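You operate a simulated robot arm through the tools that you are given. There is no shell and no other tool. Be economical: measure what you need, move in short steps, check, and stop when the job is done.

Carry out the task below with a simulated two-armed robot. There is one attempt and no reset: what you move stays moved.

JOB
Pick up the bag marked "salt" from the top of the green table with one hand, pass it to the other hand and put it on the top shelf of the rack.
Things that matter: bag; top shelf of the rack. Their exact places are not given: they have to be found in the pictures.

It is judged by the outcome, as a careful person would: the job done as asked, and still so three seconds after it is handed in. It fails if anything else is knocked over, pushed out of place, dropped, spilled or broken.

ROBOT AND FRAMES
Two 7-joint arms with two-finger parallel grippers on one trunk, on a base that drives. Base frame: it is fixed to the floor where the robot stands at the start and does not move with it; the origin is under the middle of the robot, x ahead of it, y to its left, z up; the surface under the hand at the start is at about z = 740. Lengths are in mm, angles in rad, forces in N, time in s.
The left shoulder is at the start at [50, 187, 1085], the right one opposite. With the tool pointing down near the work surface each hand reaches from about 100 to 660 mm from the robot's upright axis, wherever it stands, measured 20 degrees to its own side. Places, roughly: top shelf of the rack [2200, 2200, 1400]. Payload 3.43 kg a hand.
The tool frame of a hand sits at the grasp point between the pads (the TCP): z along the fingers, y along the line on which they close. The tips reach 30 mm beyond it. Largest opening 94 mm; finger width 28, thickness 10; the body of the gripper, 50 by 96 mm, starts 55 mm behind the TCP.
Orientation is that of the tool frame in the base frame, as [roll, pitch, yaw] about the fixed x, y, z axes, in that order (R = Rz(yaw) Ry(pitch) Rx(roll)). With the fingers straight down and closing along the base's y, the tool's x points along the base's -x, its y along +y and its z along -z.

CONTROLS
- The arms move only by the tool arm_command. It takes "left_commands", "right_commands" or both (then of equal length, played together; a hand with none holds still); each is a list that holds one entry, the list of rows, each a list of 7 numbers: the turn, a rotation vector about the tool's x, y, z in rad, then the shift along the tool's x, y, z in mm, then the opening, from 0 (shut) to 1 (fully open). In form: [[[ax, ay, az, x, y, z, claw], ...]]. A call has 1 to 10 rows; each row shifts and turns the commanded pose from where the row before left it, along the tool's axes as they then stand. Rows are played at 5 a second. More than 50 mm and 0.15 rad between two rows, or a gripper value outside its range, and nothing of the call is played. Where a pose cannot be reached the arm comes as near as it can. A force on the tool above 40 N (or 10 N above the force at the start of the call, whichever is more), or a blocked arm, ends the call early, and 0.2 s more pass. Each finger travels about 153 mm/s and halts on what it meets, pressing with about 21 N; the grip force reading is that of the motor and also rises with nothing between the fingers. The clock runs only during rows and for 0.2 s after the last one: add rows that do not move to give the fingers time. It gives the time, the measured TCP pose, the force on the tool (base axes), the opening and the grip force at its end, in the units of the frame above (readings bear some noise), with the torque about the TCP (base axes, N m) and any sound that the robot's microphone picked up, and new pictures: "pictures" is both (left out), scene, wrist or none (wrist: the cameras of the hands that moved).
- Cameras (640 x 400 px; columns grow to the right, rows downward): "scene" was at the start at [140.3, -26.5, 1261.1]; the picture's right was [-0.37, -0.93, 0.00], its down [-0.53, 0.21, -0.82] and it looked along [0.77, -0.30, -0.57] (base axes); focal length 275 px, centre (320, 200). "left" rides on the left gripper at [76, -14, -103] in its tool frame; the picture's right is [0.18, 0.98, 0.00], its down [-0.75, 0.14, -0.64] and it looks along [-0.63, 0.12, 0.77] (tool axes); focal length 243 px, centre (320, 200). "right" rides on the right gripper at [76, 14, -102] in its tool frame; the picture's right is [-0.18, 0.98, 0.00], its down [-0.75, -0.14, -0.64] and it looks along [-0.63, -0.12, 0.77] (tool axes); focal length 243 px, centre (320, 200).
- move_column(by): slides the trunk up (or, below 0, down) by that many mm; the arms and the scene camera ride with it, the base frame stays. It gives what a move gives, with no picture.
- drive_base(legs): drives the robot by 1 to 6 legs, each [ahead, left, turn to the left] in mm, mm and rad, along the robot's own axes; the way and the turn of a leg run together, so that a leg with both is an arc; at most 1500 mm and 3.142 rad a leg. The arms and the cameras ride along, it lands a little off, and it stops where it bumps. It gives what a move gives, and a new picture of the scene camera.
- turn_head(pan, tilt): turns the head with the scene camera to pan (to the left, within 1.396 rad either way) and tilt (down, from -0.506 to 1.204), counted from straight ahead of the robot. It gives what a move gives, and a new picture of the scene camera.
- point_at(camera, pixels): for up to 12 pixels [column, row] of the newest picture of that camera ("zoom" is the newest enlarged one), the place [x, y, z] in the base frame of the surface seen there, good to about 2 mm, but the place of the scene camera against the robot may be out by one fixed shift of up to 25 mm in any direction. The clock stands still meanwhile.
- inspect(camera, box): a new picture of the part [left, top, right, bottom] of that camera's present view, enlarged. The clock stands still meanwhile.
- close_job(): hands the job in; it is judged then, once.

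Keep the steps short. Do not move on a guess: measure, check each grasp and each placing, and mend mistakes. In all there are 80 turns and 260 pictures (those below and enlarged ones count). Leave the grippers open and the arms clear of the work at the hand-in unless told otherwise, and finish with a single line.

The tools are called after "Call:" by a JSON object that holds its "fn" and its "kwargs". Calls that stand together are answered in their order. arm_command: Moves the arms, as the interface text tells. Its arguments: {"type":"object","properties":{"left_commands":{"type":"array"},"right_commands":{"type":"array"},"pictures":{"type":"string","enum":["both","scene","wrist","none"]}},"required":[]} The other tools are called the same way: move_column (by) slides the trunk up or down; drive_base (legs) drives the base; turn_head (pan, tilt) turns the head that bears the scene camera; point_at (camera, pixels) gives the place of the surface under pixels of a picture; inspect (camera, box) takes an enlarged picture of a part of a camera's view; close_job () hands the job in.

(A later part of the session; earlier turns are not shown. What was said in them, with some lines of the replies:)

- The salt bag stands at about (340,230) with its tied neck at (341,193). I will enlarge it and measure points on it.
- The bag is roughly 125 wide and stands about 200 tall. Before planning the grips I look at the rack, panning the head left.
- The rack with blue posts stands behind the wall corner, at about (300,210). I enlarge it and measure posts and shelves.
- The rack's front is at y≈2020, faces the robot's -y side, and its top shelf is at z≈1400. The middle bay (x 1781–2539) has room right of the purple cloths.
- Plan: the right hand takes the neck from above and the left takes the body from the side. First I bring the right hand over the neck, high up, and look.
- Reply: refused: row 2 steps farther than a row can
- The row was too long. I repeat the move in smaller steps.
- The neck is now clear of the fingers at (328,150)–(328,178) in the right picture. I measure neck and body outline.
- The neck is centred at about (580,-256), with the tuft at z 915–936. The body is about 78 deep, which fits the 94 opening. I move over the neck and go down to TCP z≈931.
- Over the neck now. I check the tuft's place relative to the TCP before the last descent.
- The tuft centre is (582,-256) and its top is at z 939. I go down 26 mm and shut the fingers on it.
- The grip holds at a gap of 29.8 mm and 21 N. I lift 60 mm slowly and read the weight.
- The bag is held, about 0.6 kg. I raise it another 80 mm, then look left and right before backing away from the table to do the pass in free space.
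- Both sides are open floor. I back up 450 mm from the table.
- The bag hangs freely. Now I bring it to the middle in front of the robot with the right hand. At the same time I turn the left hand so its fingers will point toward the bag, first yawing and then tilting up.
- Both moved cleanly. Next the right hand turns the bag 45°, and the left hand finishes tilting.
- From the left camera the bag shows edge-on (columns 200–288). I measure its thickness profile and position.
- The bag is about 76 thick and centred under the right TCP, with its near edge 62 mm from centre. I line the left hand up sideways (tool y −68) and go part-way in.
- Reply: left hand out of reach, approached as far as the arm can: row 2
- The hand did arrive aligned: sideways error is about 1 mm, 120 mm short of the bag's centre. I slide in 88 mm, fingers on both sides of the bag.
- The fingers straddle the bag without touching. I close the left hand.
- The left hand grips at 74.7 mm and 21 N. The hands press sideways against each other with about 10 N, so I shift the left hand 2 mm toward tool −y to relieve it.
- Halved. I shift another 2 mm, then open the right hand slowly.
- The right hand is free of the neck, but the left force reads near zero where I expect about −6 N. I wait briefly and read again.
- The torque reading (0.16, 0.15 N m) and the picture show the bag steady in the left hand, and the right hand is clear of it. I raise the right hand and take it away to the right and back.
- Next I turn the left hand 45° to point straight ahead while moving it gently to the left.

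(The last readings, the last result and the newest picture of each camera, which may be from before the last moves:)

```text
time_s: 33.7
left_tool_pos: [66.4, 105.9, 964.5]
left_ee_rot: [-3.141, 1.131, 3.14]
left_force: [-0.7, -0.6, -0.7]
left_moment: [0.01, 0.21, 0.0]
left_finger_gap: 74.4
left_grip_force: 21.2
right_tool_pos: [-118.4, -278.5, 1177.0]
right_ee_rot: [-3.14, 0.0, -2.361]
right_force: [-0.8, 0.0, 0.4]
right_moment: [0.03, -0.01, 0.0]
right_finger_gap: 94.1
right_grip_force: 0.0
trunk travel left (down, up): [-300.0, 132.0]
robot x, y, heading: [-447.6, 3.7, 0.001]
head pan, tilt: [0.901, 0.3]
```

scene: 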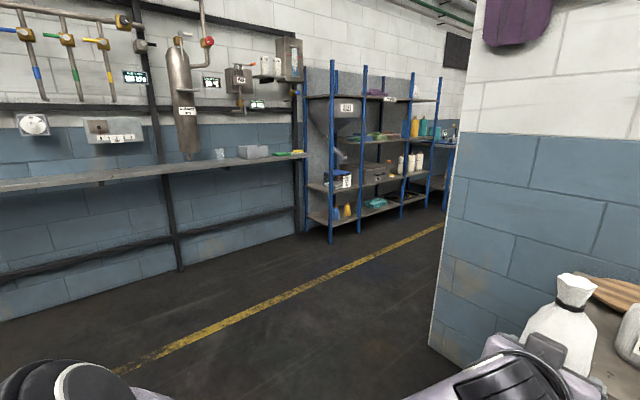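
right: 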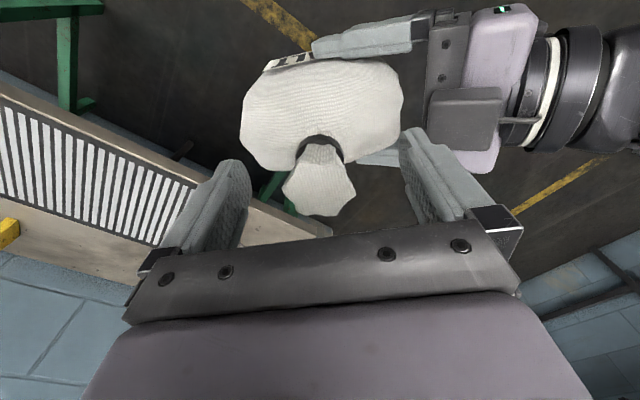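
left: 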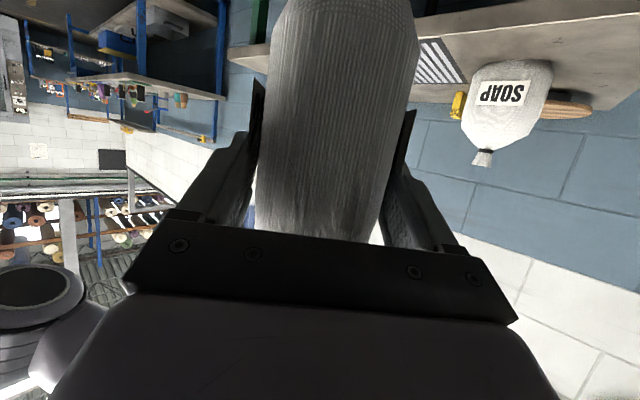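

The way is open: turn left, drive along y to about 1200, then go sideways to the right in front of the rack. I turn and drive to y≈1200 first.

Call:
{"fn": "drive_base", "kwargs": {"legs": [[0, 0, 1.571], [1200, 0, 0]]}}

Call:
{"fn": "turn_head", "kwargs": {"pan": -1.2, "tilt": 0.3}}

```text
time_s: 43.6
left_tool_pos: [-538.5, 1709.7, 964.7]
left_ee_rot: [-3.14, 1.132, -1.58]
left_force: [0.6, 0.3, 0.0]
left_moment: [-0.2, 0.02, -0.02]
left_finger_gap: 74.4
left_grip_force: 21.0
right_tool_pos: [-156.9, 1519.5, 1177.3]
right_ee_rot: [3.141, 0.0, -0.8]
right_force: [-0.2, 0.0, 0.0]
right_moment: [0.03, -0.03, -0.01]
right_finger_gap: 93.9
right_grip_force: 0.0
trunk travel left (down, up): [-300.0, 132.0]
robot x, y, heading: [-439.4, 1195.7, 1.56]
head pan, tilt: [0.901, 0.3]
```

scene: 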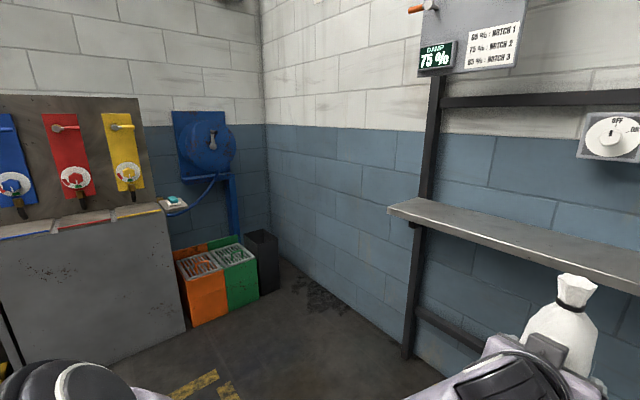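

```text
time_s: 45.6
left_tool_pos: [-540.7, 1708.5, 964.0]
left_ee_rot: [-3.139, 1.132, -1.579]
left_force: [0.3, -0.1, 0.5]
left_moment: [-0.18, -0.02, 0.01]
left_finger_gap: 74.5
left_grip_force: 21.1
right_tool_pos: [-157.4, 1519.7, 1176.8]
right_ee_rot: [-3.141, 0.0, -0.8]
right_force: [0.0, 0.2, -0.3]
right_moment: [0.01, 0.02, -0.01]
right_finger_gap: 93.8
right_grip_force: 0.0
trunk travel left (down, up): [-300.0, 132.0]
robot x, y, heading: [-441.4, 1196.6, 1.565]
head pan, tilt: [-1.201, 0.3]
```

scene: 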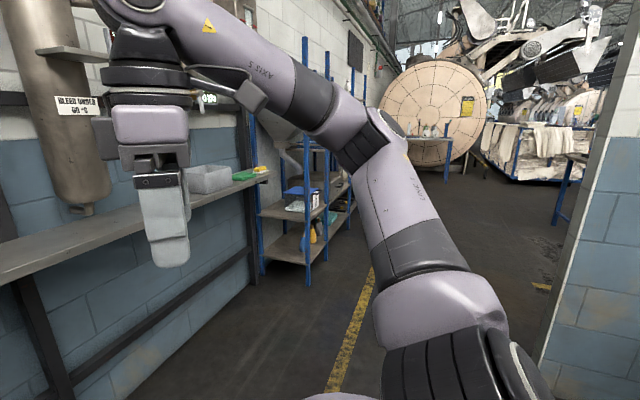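

The corridor to +x is clear. I strafe right in two legs toward x≈2300.

Call:
{"fn": "drive_base", "kwargs": {"legs": [[0, -1400, 0], [0, -1340, 0]]}}

Call:
{"fn": "turn_head", "kwargs": {"pan": 0.0, "tilt": 0.1}}

```text
time_s: 69.6
left_tool_pos: [2213.6, 1669.1, 965.0]
left_ee_rot: [-3.14, 1.133, -1.598]
left_force: [0.4, 0.5, 0.1]
left_moment: [-0.22, 0.0, 0.01]
left_finger_gap: 74.3
left_grip_force: 20.8
right_tool_pos: [2593.3, 1471.4, 1177.6]
right_ee_rot: [3.141, 0.002, -0.819]
right_force: [0.2, 0.0, -0.1]
right_moment: [-0.02, -0.01, 0.01]
right_finger_gap: 93.9
right_grip_force: 0.0
trunk travel left (down, up): [-300.0, 132.0]
robot x, y, heading: [2304.4, 1151.7, 1.545]
head pan, tilt: [-1.201, 0.3]
```

scene: 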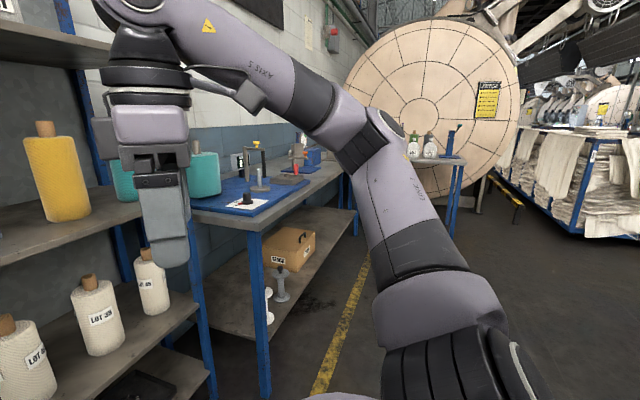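

```text
time_s: 71.0
left_tool_pos: [2213.1, 1668.4, 965.1]
left_ee_rot: [-3.142, 1.132, -1.596]
left_force: [0.0, 0.6, 0.3]
left_moment: [-0.18, -0.01, 0.01]
left_finger_gap: 74.3
left_grip_force: 21.1
right_tool_pos: [2591.9, 1473.8, 1177.1]
right_ee_rot: [-3.141, -0.001, -0.818]
right_force: [-0.4, 0.1, 0.1]
right_moment: [0.01, -0.02, -0.02]
right_finger_gap: 94.1
right_grip_force: 0.1
trunk travel left (down, up): [-300.0, 132.0]
robot x, y, heading: [2306.7, 1152.6, 1.542]
head pan, tilt: [0.0, 0.099]
```

scene: 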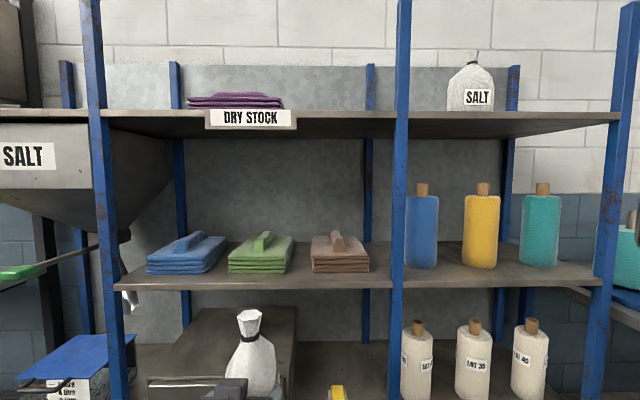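

The top shelf has a free stretch between the purple cloths (ending about column 283) and the blue post (column 395). I raise the trunk fully and look at the shelf's surface.

Call:
{"fn": "move_column", "kwargs": {"by": 132}}

Call:
{"fn": "turn_head", "kwargs": {"pan": 0.0, "tilt": 0.15}}

Call:
{"fn": "point_at", "kwargs": {"camera": "scene", "pixels": [[330, 100], [330, 108], [330, 116], [330, 130], [283, 105], [283, 112], [395, 120], [368, 100], [250, 120], [100, 140], [410, 140], [470, 110]]}}

```text
time_s: 72.6
left_tool_pos: [2213.0, 1668.9, 1095.2]
left_ee_rot: [3.141, 1.129, -1.596]
left_force: [0.6, 0.0, -5.6]
left_moment: [-0.22, -0.01, 0.01]
left_finger_gap: 74.2
left_grip_force: 21.1
right_tool_pos: [2593.9, 1474.5, 1308.7]
right_ee_rot: [3.141, 0.0, -0.818]
right_force: [-0.3, 0.3, -0.6]
right_moment: [0.01, -0.02, 0.0]
right_finger_gap: 94.5
right_grip_force: 0.0
trunk travel left (down, up): [-432.0, 0.0]
robot x, y, heading: [2305.0, 1155.4, 1.55]
head pan, tilt: [0.0, 0.099]
```

```text
time_s: 73.3
left_tool_pos: [2212.1, 1669.4, 1095.3]
left_ee_rot: [-3.141, 1.132, -1.598]
left_force: [0.5, -0.8, -6.4]
left_moment: [-0.21, 0.01, -0.02]
left_finger_gap: 74.4
left_grip_force: 21.1
right_tool_pos: [2594.1, 1472.6, 1309.3]
right_ee_rot: [3.14, 0.0, -0.816]
right_force: [-0.1, 0.4, -0.6]
right_moment: [-0.03, 0.0, 0.02]
right_finger_gap: 94.1
right_grip_force: 0.0
trunk travel left (down, up): [-432.0, 0.0]
robot x, y, heading: [2307.2, 1153.0, 1.547]
head pan, tilt: [0.0, 0.15]
```

scene: 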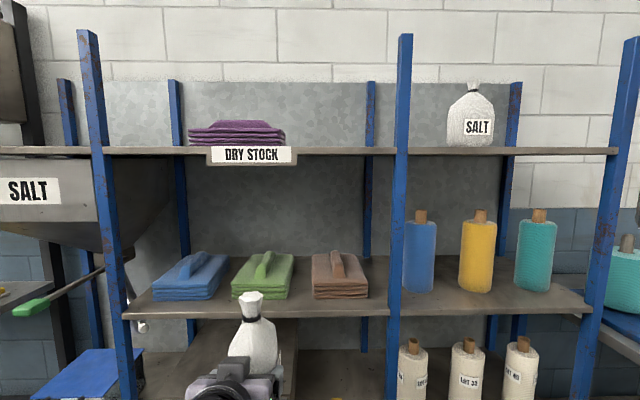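

```text
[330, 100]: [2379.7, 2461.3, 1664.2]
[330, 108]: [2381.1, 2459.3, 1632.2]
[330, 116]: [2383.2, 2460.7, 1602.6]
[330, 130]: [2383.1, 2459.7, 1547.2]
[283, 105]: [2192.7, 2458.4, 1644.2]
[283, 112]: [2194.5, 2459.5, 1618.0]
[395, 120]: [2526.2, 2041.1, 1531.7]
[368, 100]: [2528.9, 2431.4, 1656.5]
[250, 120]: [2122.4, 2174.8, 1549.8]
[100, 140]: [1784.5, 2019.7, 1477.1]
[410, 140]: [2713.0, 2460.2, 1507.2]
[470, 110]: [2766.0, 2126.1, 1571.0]
```

The camera is nearly level with the shelf. I enlarge the shelf strip and measure its edge.

Call:
{"fn": "inspect", "kwargs": {"camera": "scene", "box": [240, 110, 420, 180]}}

Call:
{"fn": "point_at", "kwargs": {"camera": "scene", "pixels": [[340, 145], [340, 148], [340, 150], [340, 152], [340, 154], [275, 143], [285, 140], [480, 143], [300, 150], [300, 148], [250, 152], [250, 157]]}}

```text
3.56 times, centred on (330, 145) of scene
```

zoom: 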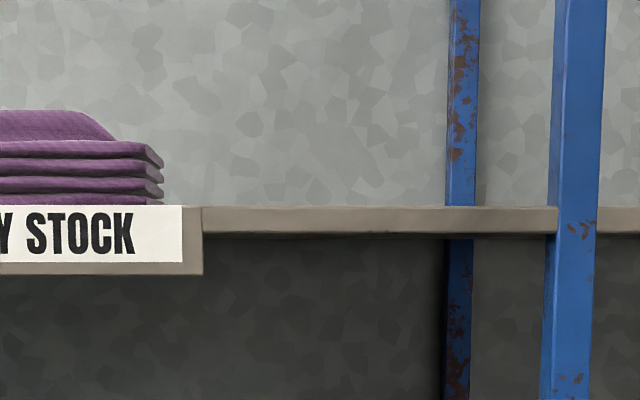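

```text
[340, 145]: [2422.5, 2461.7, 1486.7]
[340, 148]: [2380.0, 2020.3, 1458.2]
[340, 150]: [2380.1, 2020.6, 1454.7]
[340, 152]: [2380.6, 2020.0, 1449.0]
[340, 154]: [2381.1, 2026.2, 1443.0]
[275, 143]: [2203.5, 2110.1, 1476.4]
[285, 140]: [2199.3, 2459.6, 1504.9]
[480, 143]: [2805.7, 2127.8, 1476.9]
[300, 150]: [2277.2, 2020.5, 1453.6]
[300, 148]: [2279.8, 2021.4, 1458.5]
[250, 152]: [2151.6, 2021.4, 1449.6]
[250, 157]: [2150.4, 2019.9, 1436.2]
```

The shelf's front edge is at y≈2020 and its top reads z≈1460 in the scene camera, which reads about 15 high. The free stretch runs from x≈2205 to 2526, so I aim for x≈2365. I raise the left hand with the bag and pull the right hand back.

Call:
{"fn": "arm_command", "kwargs": {"left_commands": [[[0, 0, 0, -20, 0, -9.3, 0], [0, 0, 0, -41.7, 0, -19.5, 0], [0, 0, 0, -41.7, 0, -19.5, 0], [0, 0, 0, -41.7, 0, -19.5, 0], [0, 0, 0, -41.7, 0, -19.5, 0], [0, 0, 0, -41.7, 0, -19.5, 0], [0, 0, 0, -20, 0, -9.3, 0], [0, 0, 0, 0, 0, 0, 0]]], "right_commands": [[[0, 0, 0, 23.6, 23.3, 0, 1], [0, 0, 0, 23.6, 23.3, 0, 1], [0, 0, 0, 23.6, 23.3, 0, 1], [0, 0, 0, 0, 0, 0, 1], [0, 0, 0, 0, 0, 0, 1], [0, 0, 0, 0, 0, 0, 1], [0, 0, 0, 0, 0, 0, 1], [0, 0, 0, 0, 0, 0, 1]]], "pictures": "scene"}}

```text
time_s: 75.1
left_tool_pos: [2212.1, 1669.2, 1371.4]
left_ee_rot: [-3.14, 1.13, -1.597]
left_force: [0.3, -0.3, -5.8]
left_moment: [-0.17, -0.01, -0.02]
left_finger_gap: 74.3
left_grip_force: 20.7
right_tool_pos: [2591.1, 1374.5, 1308.9]
right_ee_rot: [-3.141, 0.0, -0.817]
right_force: [0.8, -0.5, 0.3]
right_moment: [0.01, 0.01, 0.01]
right_finger_gap: 93.8
right_grip_force: 0.0
trunk travel left (down, up): [-432.0, 0.0]
robot x, y, heading: [2307.0, 1154.0, 1.548]
head pan, tilt: [0.0, 0.15]
```

scene: 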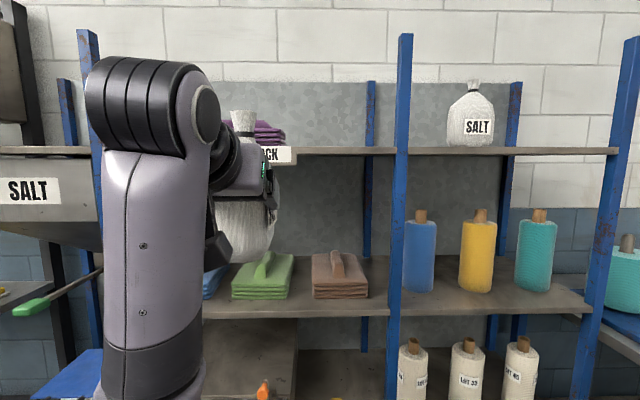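

Good. I continue raising by another 235 mm.

Call:
{"fn": "arm_command", "kwargs": {"left_commands": [[[0, 0, 0, -20, 0, -9.3, 0], [0, 0, 0, -41.7, 0, -19.5, 0], [0, 0, 0, -41.7, 0, -19.5, 0], [0, 0, 0, -41.7, 0, -19.5, 0], [0, 0, 0, -41.7, 0, -19.5, 0], [0, 0, 0, -26, 0, -12.2, 0], [0, 0, 0, 0, 0, 0, 0]]]}}

```text
time_s: 76.7
left_tool_pos: [2215.3, 1669.2, 1603.3]
left_ee_rot: [-3.14, 1.131, -1.602]
left_force: [0.7, -0.2, -5.4]
left_moment: [-0.21, -0.01, -0.04]
left_finger_gap: 74.4
left_grip_force: 21.9
right_tool_pos: [2590.9, 1374.9, 1308.0]
right_ee_rot: [3.141, -0.001, -0.816]
right_force: [0.2, -0.2, 0.3]
right_moment: [-0.03, -0.05, 0.02]
right_finger_gap: 94.1
right_grip_force: 0.1
trunk travel left (down, up): [-432.0, 0.0]
robot x, y, heading: [2303.3, 1151.6, 1.549]
head pan, tilt: [0.0, 0.15]
```

scene: 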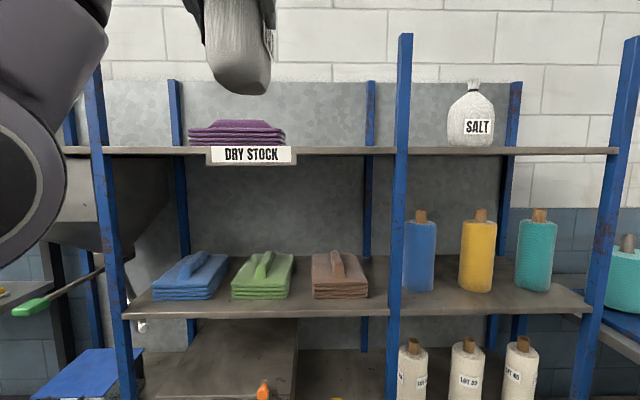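
left: 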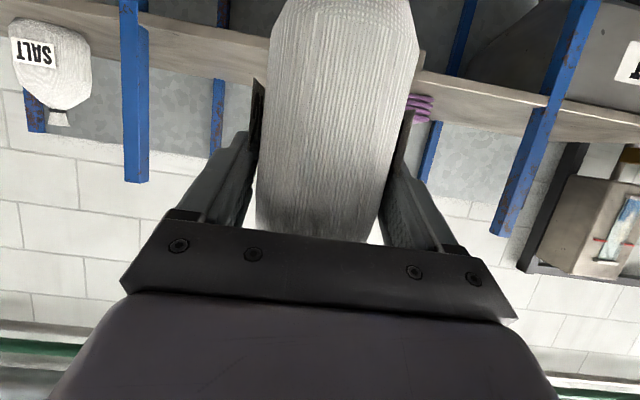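

The left camera now sees the shelf surface from above, at (170,55) and (230,75), with the cloths at (422,108). I measure there.

Call:
{"fn": "point_at", "kwargs": {"camera": "left", "pixels": [[180, 35], [180, 55], [230, 55], [235, 75], [470, 95], [500, 100], [135, 90], [420, 110], [412, 105], [218, 100], [540, 150]]}}

```text
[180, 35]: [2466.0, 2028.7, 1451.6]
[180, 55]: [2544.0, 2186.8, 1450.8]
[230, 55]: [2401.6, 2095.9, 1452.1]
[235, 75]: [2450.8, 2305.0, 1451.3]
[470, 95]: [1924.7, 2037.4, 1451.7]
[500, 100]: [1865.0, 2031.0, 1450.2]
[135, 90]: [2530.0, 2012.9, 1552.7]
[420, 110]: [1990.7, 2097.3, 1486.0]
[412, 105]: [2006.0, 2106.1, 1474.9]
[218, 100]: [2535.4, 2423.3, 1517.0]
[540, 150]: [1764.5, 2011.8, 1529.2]
```

The shelf top is z=1451 and the free area is confirmed. The bag bottom is now at about 1521, which clears it by 70. I strafe right 137 mm, then go ahead 330 mm and check.

Call:
{"fn": "drive_base", "kwargs": {"legs": [[0, -137, 0], [330, 0, 0]]}}

Call:
{"fn": "arm_command", "kwargs": {"left_commands": [[[0, 0, 0, 0, 0, 0, 0]]], "pictures": "wrist"}}

```text
time_s: 80.3
left_tool_pos: [2359.9, 1994.6, 1604.0]
left_ee_rot: [-3.141, 1.131, -1.599]
left_force: [-0.8, 0.6, -6.0]
left_moment: [-0.19, -0.06, 0.03]
left_finger_gap: 74.3
left_grip_force: 20.9
right_tool_pos: [2736.1, 1699.7, 1308.9]
right_ee_rot: [-3.142, 0.0, -0.818]
right_force: [0.2, -0.8, -1.1]
right_moment: [0.0, 0.0, 0.0]
right_finger_gap: 94.0
right_grip_force: 0.0
trunk travel left (down, up): [-432.0, 0.0]
robot x, y, heading: [2454.0, 1476.4, 1.545]
head pan, tilt: [0.0, 0.15]
```

scene: 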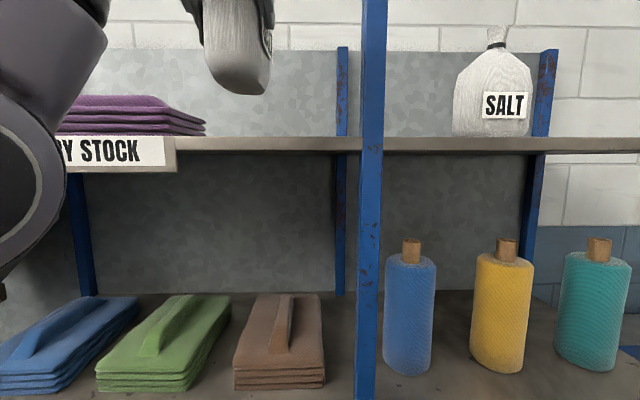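

```text
time_s: 80.7
left_tool_pos: [2360.5, 1994.0, 1604.3]
left_ee_rot: [-3.141, 1.129, -1.6]
left_force: [-0.3, 0.5, -6.2]
left_moment: [-0.22, -0.01, 0.0]
left_finger_gap: 74.5
left_grip_force: 21.4
right_tool_pos: [2736.6, 1698.3, 1309.0]
right_ee_rot: [-3.141, -0.002, -0.818]
right_force: [-0.1, -0.3, -0.6]
right_moment: [0.01, -0.04, 0.01]
right_finger_gap: 93.9
right_grip_force: 0.2
trunk travel left (down, up): [-432.0, 0.0]
robot x, y, heading: [2453.1, 1478.7, 1.545]
head pan, tilt: [0.0, 0.15]
```

left: 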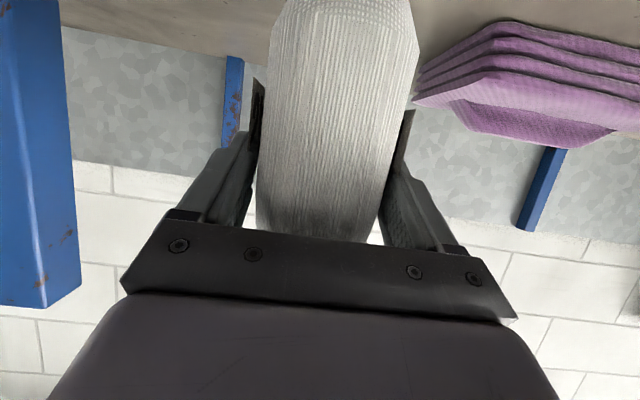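

Clear on both sides. I measure the cloth edge (415,100) and the post edge (75,150) from the wrist camera.

Call:
{"fn": "point_at", "kwargs": {"camera": "left", "pixels": [[422, 95], [422, 80], [430, 55], [465, 120], [72, 150], [40, 250], [150, 20], [235, 30]]}}

```text
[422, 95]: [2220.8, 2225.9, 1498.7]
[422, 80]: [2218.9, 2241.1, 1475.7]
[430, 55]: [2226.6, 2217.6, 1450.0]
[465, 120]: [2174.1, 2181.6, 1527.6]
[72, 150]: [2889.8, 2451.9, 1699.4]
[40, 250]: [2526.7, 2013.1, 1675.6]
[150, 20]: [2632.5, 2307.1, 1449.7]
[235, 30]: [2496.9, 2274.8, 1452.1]
```

The cloth edge is x≈2222 and the post about 2510, and the hand is at 2360, so there is room on both sides. I drive ahead the last 113 mm.

Call:
{"fn": "drive_base", "kwargs": {"legs": [[113, 0, 0]]}}

```text
time_s: 81.9
left_tool_pos: [2362.9, 2104.5, 1604.1]
left_ee_rot: [-3.142, 1.13, -1.598]
left_force: [0.7, 1.1, -6.1]
left_moment: [-0.22, 0.03, -0.01]
left_finger_gap: 74.5
left_grip_force: 21.5
right_tool_pos: [2738.6, 1810.4, 1308.3]
right_ee_rot: [3.141, -0.001, -0.82]
right_force: [-0.1, 0.1, 0.1]
right_moment: [-0.04, 0.0, -0.01]
right_finger_gap: 93.9
right_grip_force: 0.0
trunk travel left (down, up): [-432.0, 0.0]
robot x, y, heading: [2454.2, 1583.3, 1.548]
head pan, tilt: [0.0, 0.15]
```

scene: 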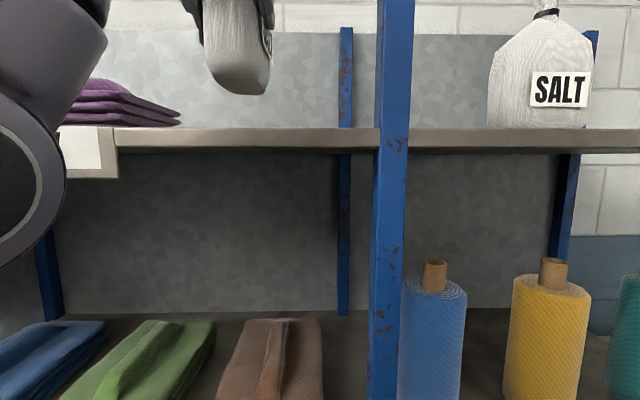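

Now over the shelf. I check how near the left elbow is to the shelf before lowering.

Call:
{"fn": "point_at", "kwargs": {"camera": "scene", "pixels": [[60, 180], [40, 120], [95, 50], [30, 200], [240, 85], [225, 85], [255, 90], [240, 60]]}}

Call:
{"fn": "inspect", "kwargs": {"camera": "scene", "box": [160, 0, 340, 140]}}

```text
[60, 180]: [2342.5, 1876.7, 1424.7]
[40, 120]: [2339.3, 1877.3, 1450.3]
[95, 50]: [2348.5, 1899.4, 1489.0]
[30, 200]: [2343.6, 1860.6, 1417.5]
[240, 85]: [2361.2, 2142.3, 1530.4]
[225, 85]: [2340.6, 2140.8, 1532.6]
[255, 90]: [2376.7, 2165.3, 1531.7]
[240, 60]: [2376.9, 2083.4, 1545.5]
```

```text
2.86 times, centred on (250, 70) of scene
```

zoom: 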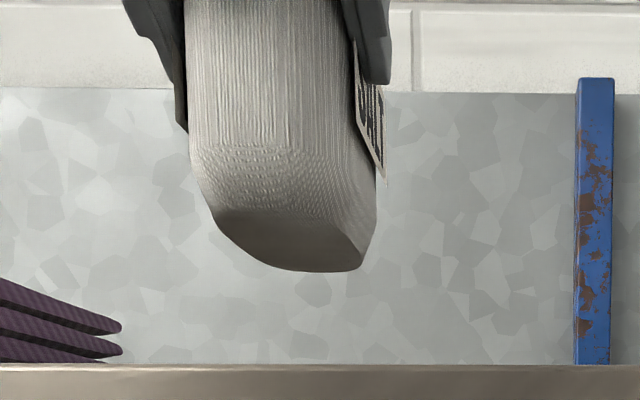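

The bag's bottom is at about z 1517–1521 and the arm has about 120 mm clearance to the shelf edge. I lower 60 mm, then check.

Call:
{"fn": "arm_command", "kwargs": {"left_commands": [[[0, 0, 0, 18.1, 0, 8.5, 0], [0, 0, 0, 18.1, 0, 8.5, 0], [0, 0, 0, 18.1, 0, 8.5, 0], [0, 0, 0, 0, 0, 0, 0]]]}}

```text
time_s: 82.9
left_tool_pos: [2362.1, 2105.5, 1544.2]
left_ee_rot: [-3.141, 1.131, -1.601]
left_force: [0.4, -0.5, -4.7]
left_moment: [-0.18, 0.03, 0.01]
left_finger_gap: 74.5
left_grip_force: 20.9
right_tool_pos: [2739.9, 1808.0, 1308.7]
right_ee_rot: [-3.141, 0.0, -0.819]
right_force: [0.1, -0.1, -1.0]
right_moment: [0.0, -0.01, 0.01]
right_finger_gap: 94.2
right_grip_force: 0.1
trunk travel left (down, up): [-432.0, 0.0]
robot x, y, heading: [2456.1, 1589.8, 1.539]
head pan, tilt: [0.0, 0.15]
```

scene: 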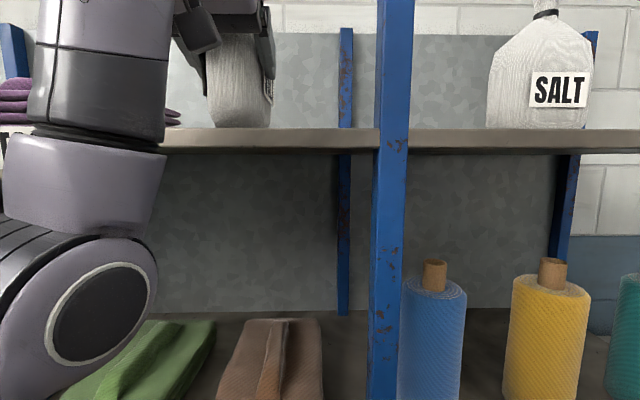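
left: 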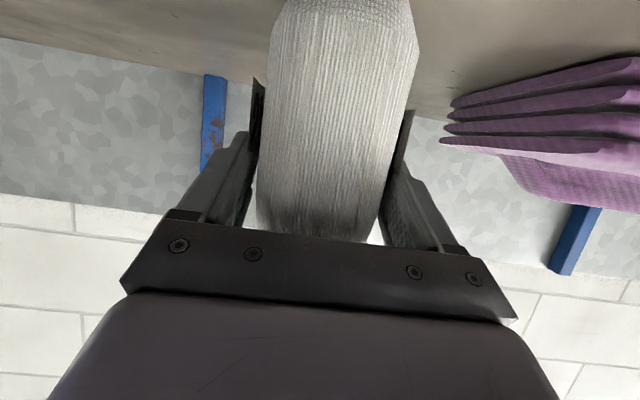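

The elbow has swung into view on the left. I check its distance to the rack.

Call:
{"fn": "point_at", "kwargs": {"camera": "scene", "pixels": [[100, 310], [155, 290], [85, 190], [160, 170], [100, 90], [150, 150], [20, 330], [240, 122], [262, 125]]}}

```text
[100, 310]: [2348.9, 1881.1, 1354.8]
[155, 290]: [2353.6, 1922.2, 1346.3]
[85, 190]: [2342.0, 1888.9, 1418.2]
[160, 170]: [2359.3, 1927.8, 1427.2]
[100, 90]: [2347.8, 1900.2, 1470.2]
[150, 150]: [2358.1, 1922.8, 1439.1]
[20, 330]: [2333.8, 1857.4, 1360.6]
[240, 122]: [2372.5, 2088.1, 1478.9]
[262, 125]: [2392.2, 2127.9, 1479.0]
```

The visible arm surface reaches y≈1930, short of the shelf edge at 2020. I lower in small steps and watch the force.

Call:
{"fn": "arm_command", "kwargs": {"left_commands": [[[0, 0, 0, 2.7, 0, 1.27, 0], [0, 0, 0, 2.7, 0, 1.27, 0], [0, 0, 0, 1.8, 0, 0.85, 0], [0, 0, 0, 0, 0, 0, 0]]]}}

```text
time_s: 83.9
left_tool_pos: [2363.1, 2104.9, 1537.2]
left_ee_rot: [-3.139, 1.136, -1.598]
left_force: [-0.5, 3.5, 0.6]
left_moment: [0.69, -0.06, 0.01]
left_finger_gap: 74.3
left_grip_force: 20.8
right_tool_pos: [2739.9, 1809.9, 1308.5]
right_ee_rot: [-3.141, 0.0, -0.818]
right_force: [-0.4, 0.1, 0.3]
right_moment: [0.01, -0.01, -0.03]
right_finger_gap: 94.0
right_grip_force: 0.0
trunk travel left (down, up): [-432.0, 0.0]
robot x, y, heading: [2456.4, 1585.0, 1.544]
head pan, tilt: [0.0, 0.15]
```

scene: 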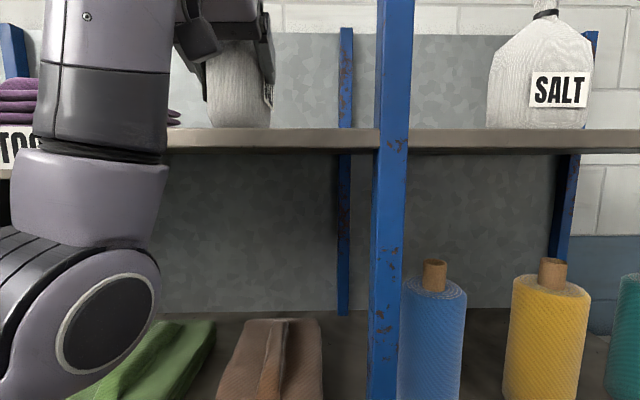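
left: 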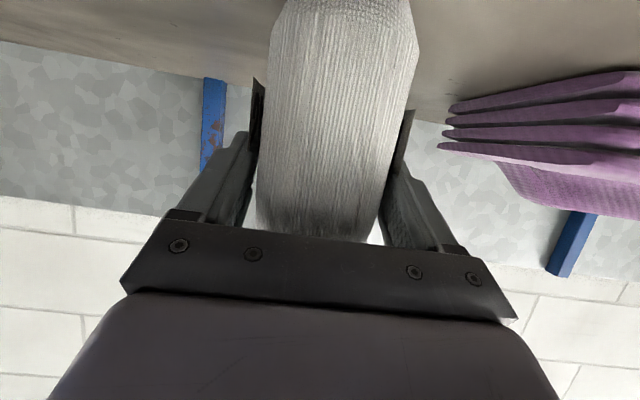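

The bag's far bottom edge has touched: force rose 6 N and the moment changed sign. It hangs slightly nose-down, about 3°. I pitch the hand up 0.05 rad to level it, then lower 2 mm.

Call:
{"fn": "arm_command", "kwargs": {"left_commands": [[[0, -0.025, 0, 0, 0, 0, 0], [0, -0.025, 0, 0, 0, 0, 0], [0, 0, 0, 1.8, 0, 0.85, 0], [0, 0, 0, 0, 0, 0, 0]]], "pictures": "none"}}

```text
time_s: 84.9
left_tool_pos: [2362.4, 2103.7, 1535.7]
left_ee_rot: [-3.14, 1.188, -1.599]
left_force: [1.0, 2.4, 9.5]
left_moment: [-0.14, -0.04, -0.01]
left_finger_gap: 74.3
left_grip_force: 21.4
right_tool_pos: [2738.9, 1808.8, 1309.1]
right_ee_rot: [3.141, 0.001, -0.818]
right_force: [0.4, 0.3, -0.9]
right_moment: [-0.02, 0.02, -0.01]
right_finger_gap: 93.8
right_grip_force: 0.1
trunk travel left (down, up): [-432.0, 0.0]
robot x, y, heading: [2453.4, 1585.8, 1.544]
head pan, tilt: [0.0, 0.15]
```

The bag now rests under its base, supported with about 15 N and almost no moment. I open the left hand slowly.

Call:
{"fn": "arm_command", "kwargs": {"left_commands": [[[0, 0, 0, 0, 0, 0, 0.8], [0, 0, 0, 0, 0, 0, 0.85], [0, 0, 0, 0, 0, 0, 0.92], [0, 0, 0, 0, 0, 0, 1], [0, 0, 0, 0, 0, 0, 1], [0, 0, 0, 0, 0, 0, 1]]]}}

```text
time_s: 86.3
left_tool_pos: [2362.4, 2104.0, 1533.7]
left_ee_rot: [3.141, 1.183, -1.599]
left_force: [0.4, -0.3, -0.1]
left_moment: [0.02, 0.01, 0.02]
left_finger_gap: 93.9
left_grip_force: 0.0
right_tool_pos: [2739.8, 1807.9, 1309.8]
right_ee_rot: [3.14, 0.0, -0.819]
right_force: [0.0, -0.1, 0.4]
right_moment: [0.03, 0.03, -0.05]
right_finger_gap: 94.0
right_grip_force: 0.2
trunk travel left (down, up): [-432.0, 0.0]
robot x, y, heading: [2454.7, 1583.4, 1.544]
head pan, tilt: [0.0, 0.15]
```

scene: 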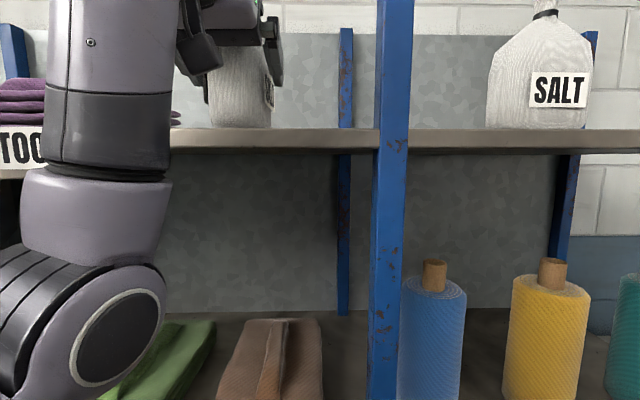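
left: 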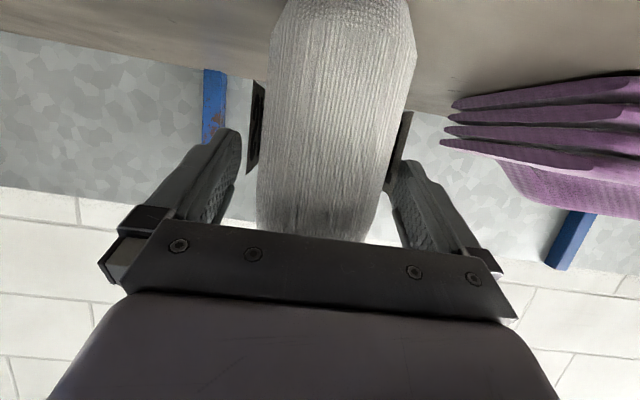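

The bag stands by itself and the hand is open. The right-hand finger in the picture is nearer, so I centre by 4 mm, then drive straight back 350 mm.

Call:
{"fn": "arm_command", "kwargs": {"left_commands": [[[0, 0, 0, 0, 4, 0, 1], [0, 0, 0, 0, 0, 0, 1]]], "pictures": "wrist"}}

```text
time_s: 86.9
left_tool_pos: [2357.6, 2104.1, 1533.5]
left_ee_rot: [3.14, 1.183, -1.598]
left_force: [0.0, 0.0, 0.3]
left_moment: [0.0, -0.02, 0.0]
left_finger_gap: 94.4
left_grip_force: 0.0
right_tool_pos: [2739.2, 1806.7, 1309.3]
right_ee_rot: [3.141, 0.002, -0.819]
right_force: [0.1, -0.4, 0.1]
right_moment: [0.03, 0.0, 0.0]
right_finger_gap: 94.0
right_grip_force: 0.1
trunk travel left (down, up): [-432.0, 0.0]
robot x, y, heading: [2454.8, 1584.5, 1.543]
head pan, tilt: [0.0, 0.15]
```

left: 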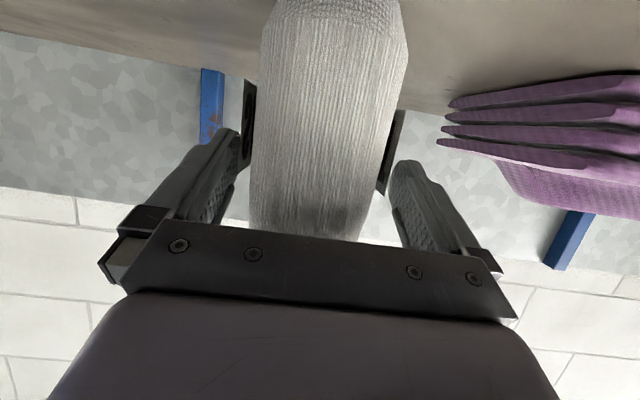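

It is centred and free of force. Now I drive straight back.

Call:
{"fn": "drive_base", "kwargs": {"legs": [[-100, 0, 0], [-300, 0, 0]]}}

Call:
{"fn": "arm_command", "kwargs": {"left_commands": [[[0, 0, 0, 0, 0, 0, 1]]], "pictures": "wrist"}}

```text
time_s: 89.7
left_tool_pos: [2348.1, 1703.9, 1534.2]
left_ee_rot: [3.141, 1.184, -1.599]
left_force: [0.2, -0.2, 0.3]
left_moment: [-0.03, -0.02, -0.06]
left_finger_gap: 94.1
left_grip_force: 0.2
right_tool_pos: [2729.0, 1410.1, 1309.3]
right_ee_rot: [-3.138, 0.001, -0.818]
right_force: [0.0, -0.9, 0.6]
right_moment: [0.02, 0.0, -0.01]
right_finger_gap: 94.2
right_grip_force: 0.1
trunk travel left (down, up): [-432.0, 0.0]
robot x, y, heading: [2442.4, 1188.2, 1.539]
head pan, tilt: [0.0, 0.15]
```

scene: 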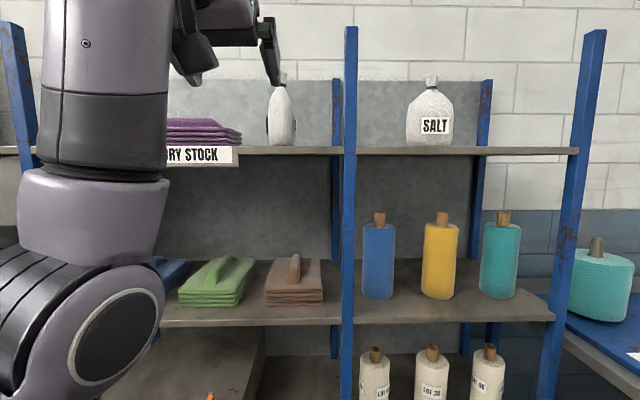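

```text
time_s: 90.1
left_tool_pos: [2346.0, 1704.6, 1534.6]
left_ee_rot: [3.142, 1.184, -1.599]
left_force: [0.7, -0.1, 0.7]
left_moment: [-0.06, 0.0, -0.01]
left_finger_gap: 93.9
left_grip_force: 0.0
right_tool_pos: [2727.6, 1408.1, 1308.3]
right_ee_rot: [-3.141, -0.001, -0.818]
right_force: [-0.4, 0.2, 0.2]
right_moment: [0.02, -0.01, -0.01]
right_finger_gap: 94.1
right_grip_force: 0.1
trunk travel left (down, up): [-432.0, 0.0]
robot x, y, heading: [2443.1, 1189.2, 1.549]
head pan, tilt: [0.0, 0.15]
```

left: 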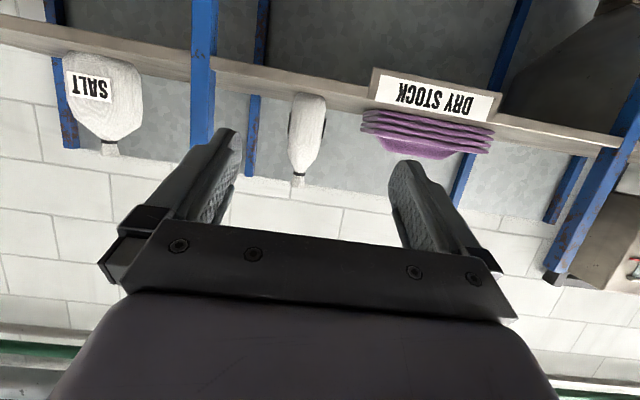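

The salt bag stands upright on the top shelf with nothing else displaced. Both grippers are open and clear of the rack, so I hand in.

Call:
{"fn": "close_job", "kwargs": {}}

```text
The job is handed in.
```

The "salt" bag was picked up with the right hand, passed to the left, and now stands upright on the top shelf of the rack, with nothing else disturbed.
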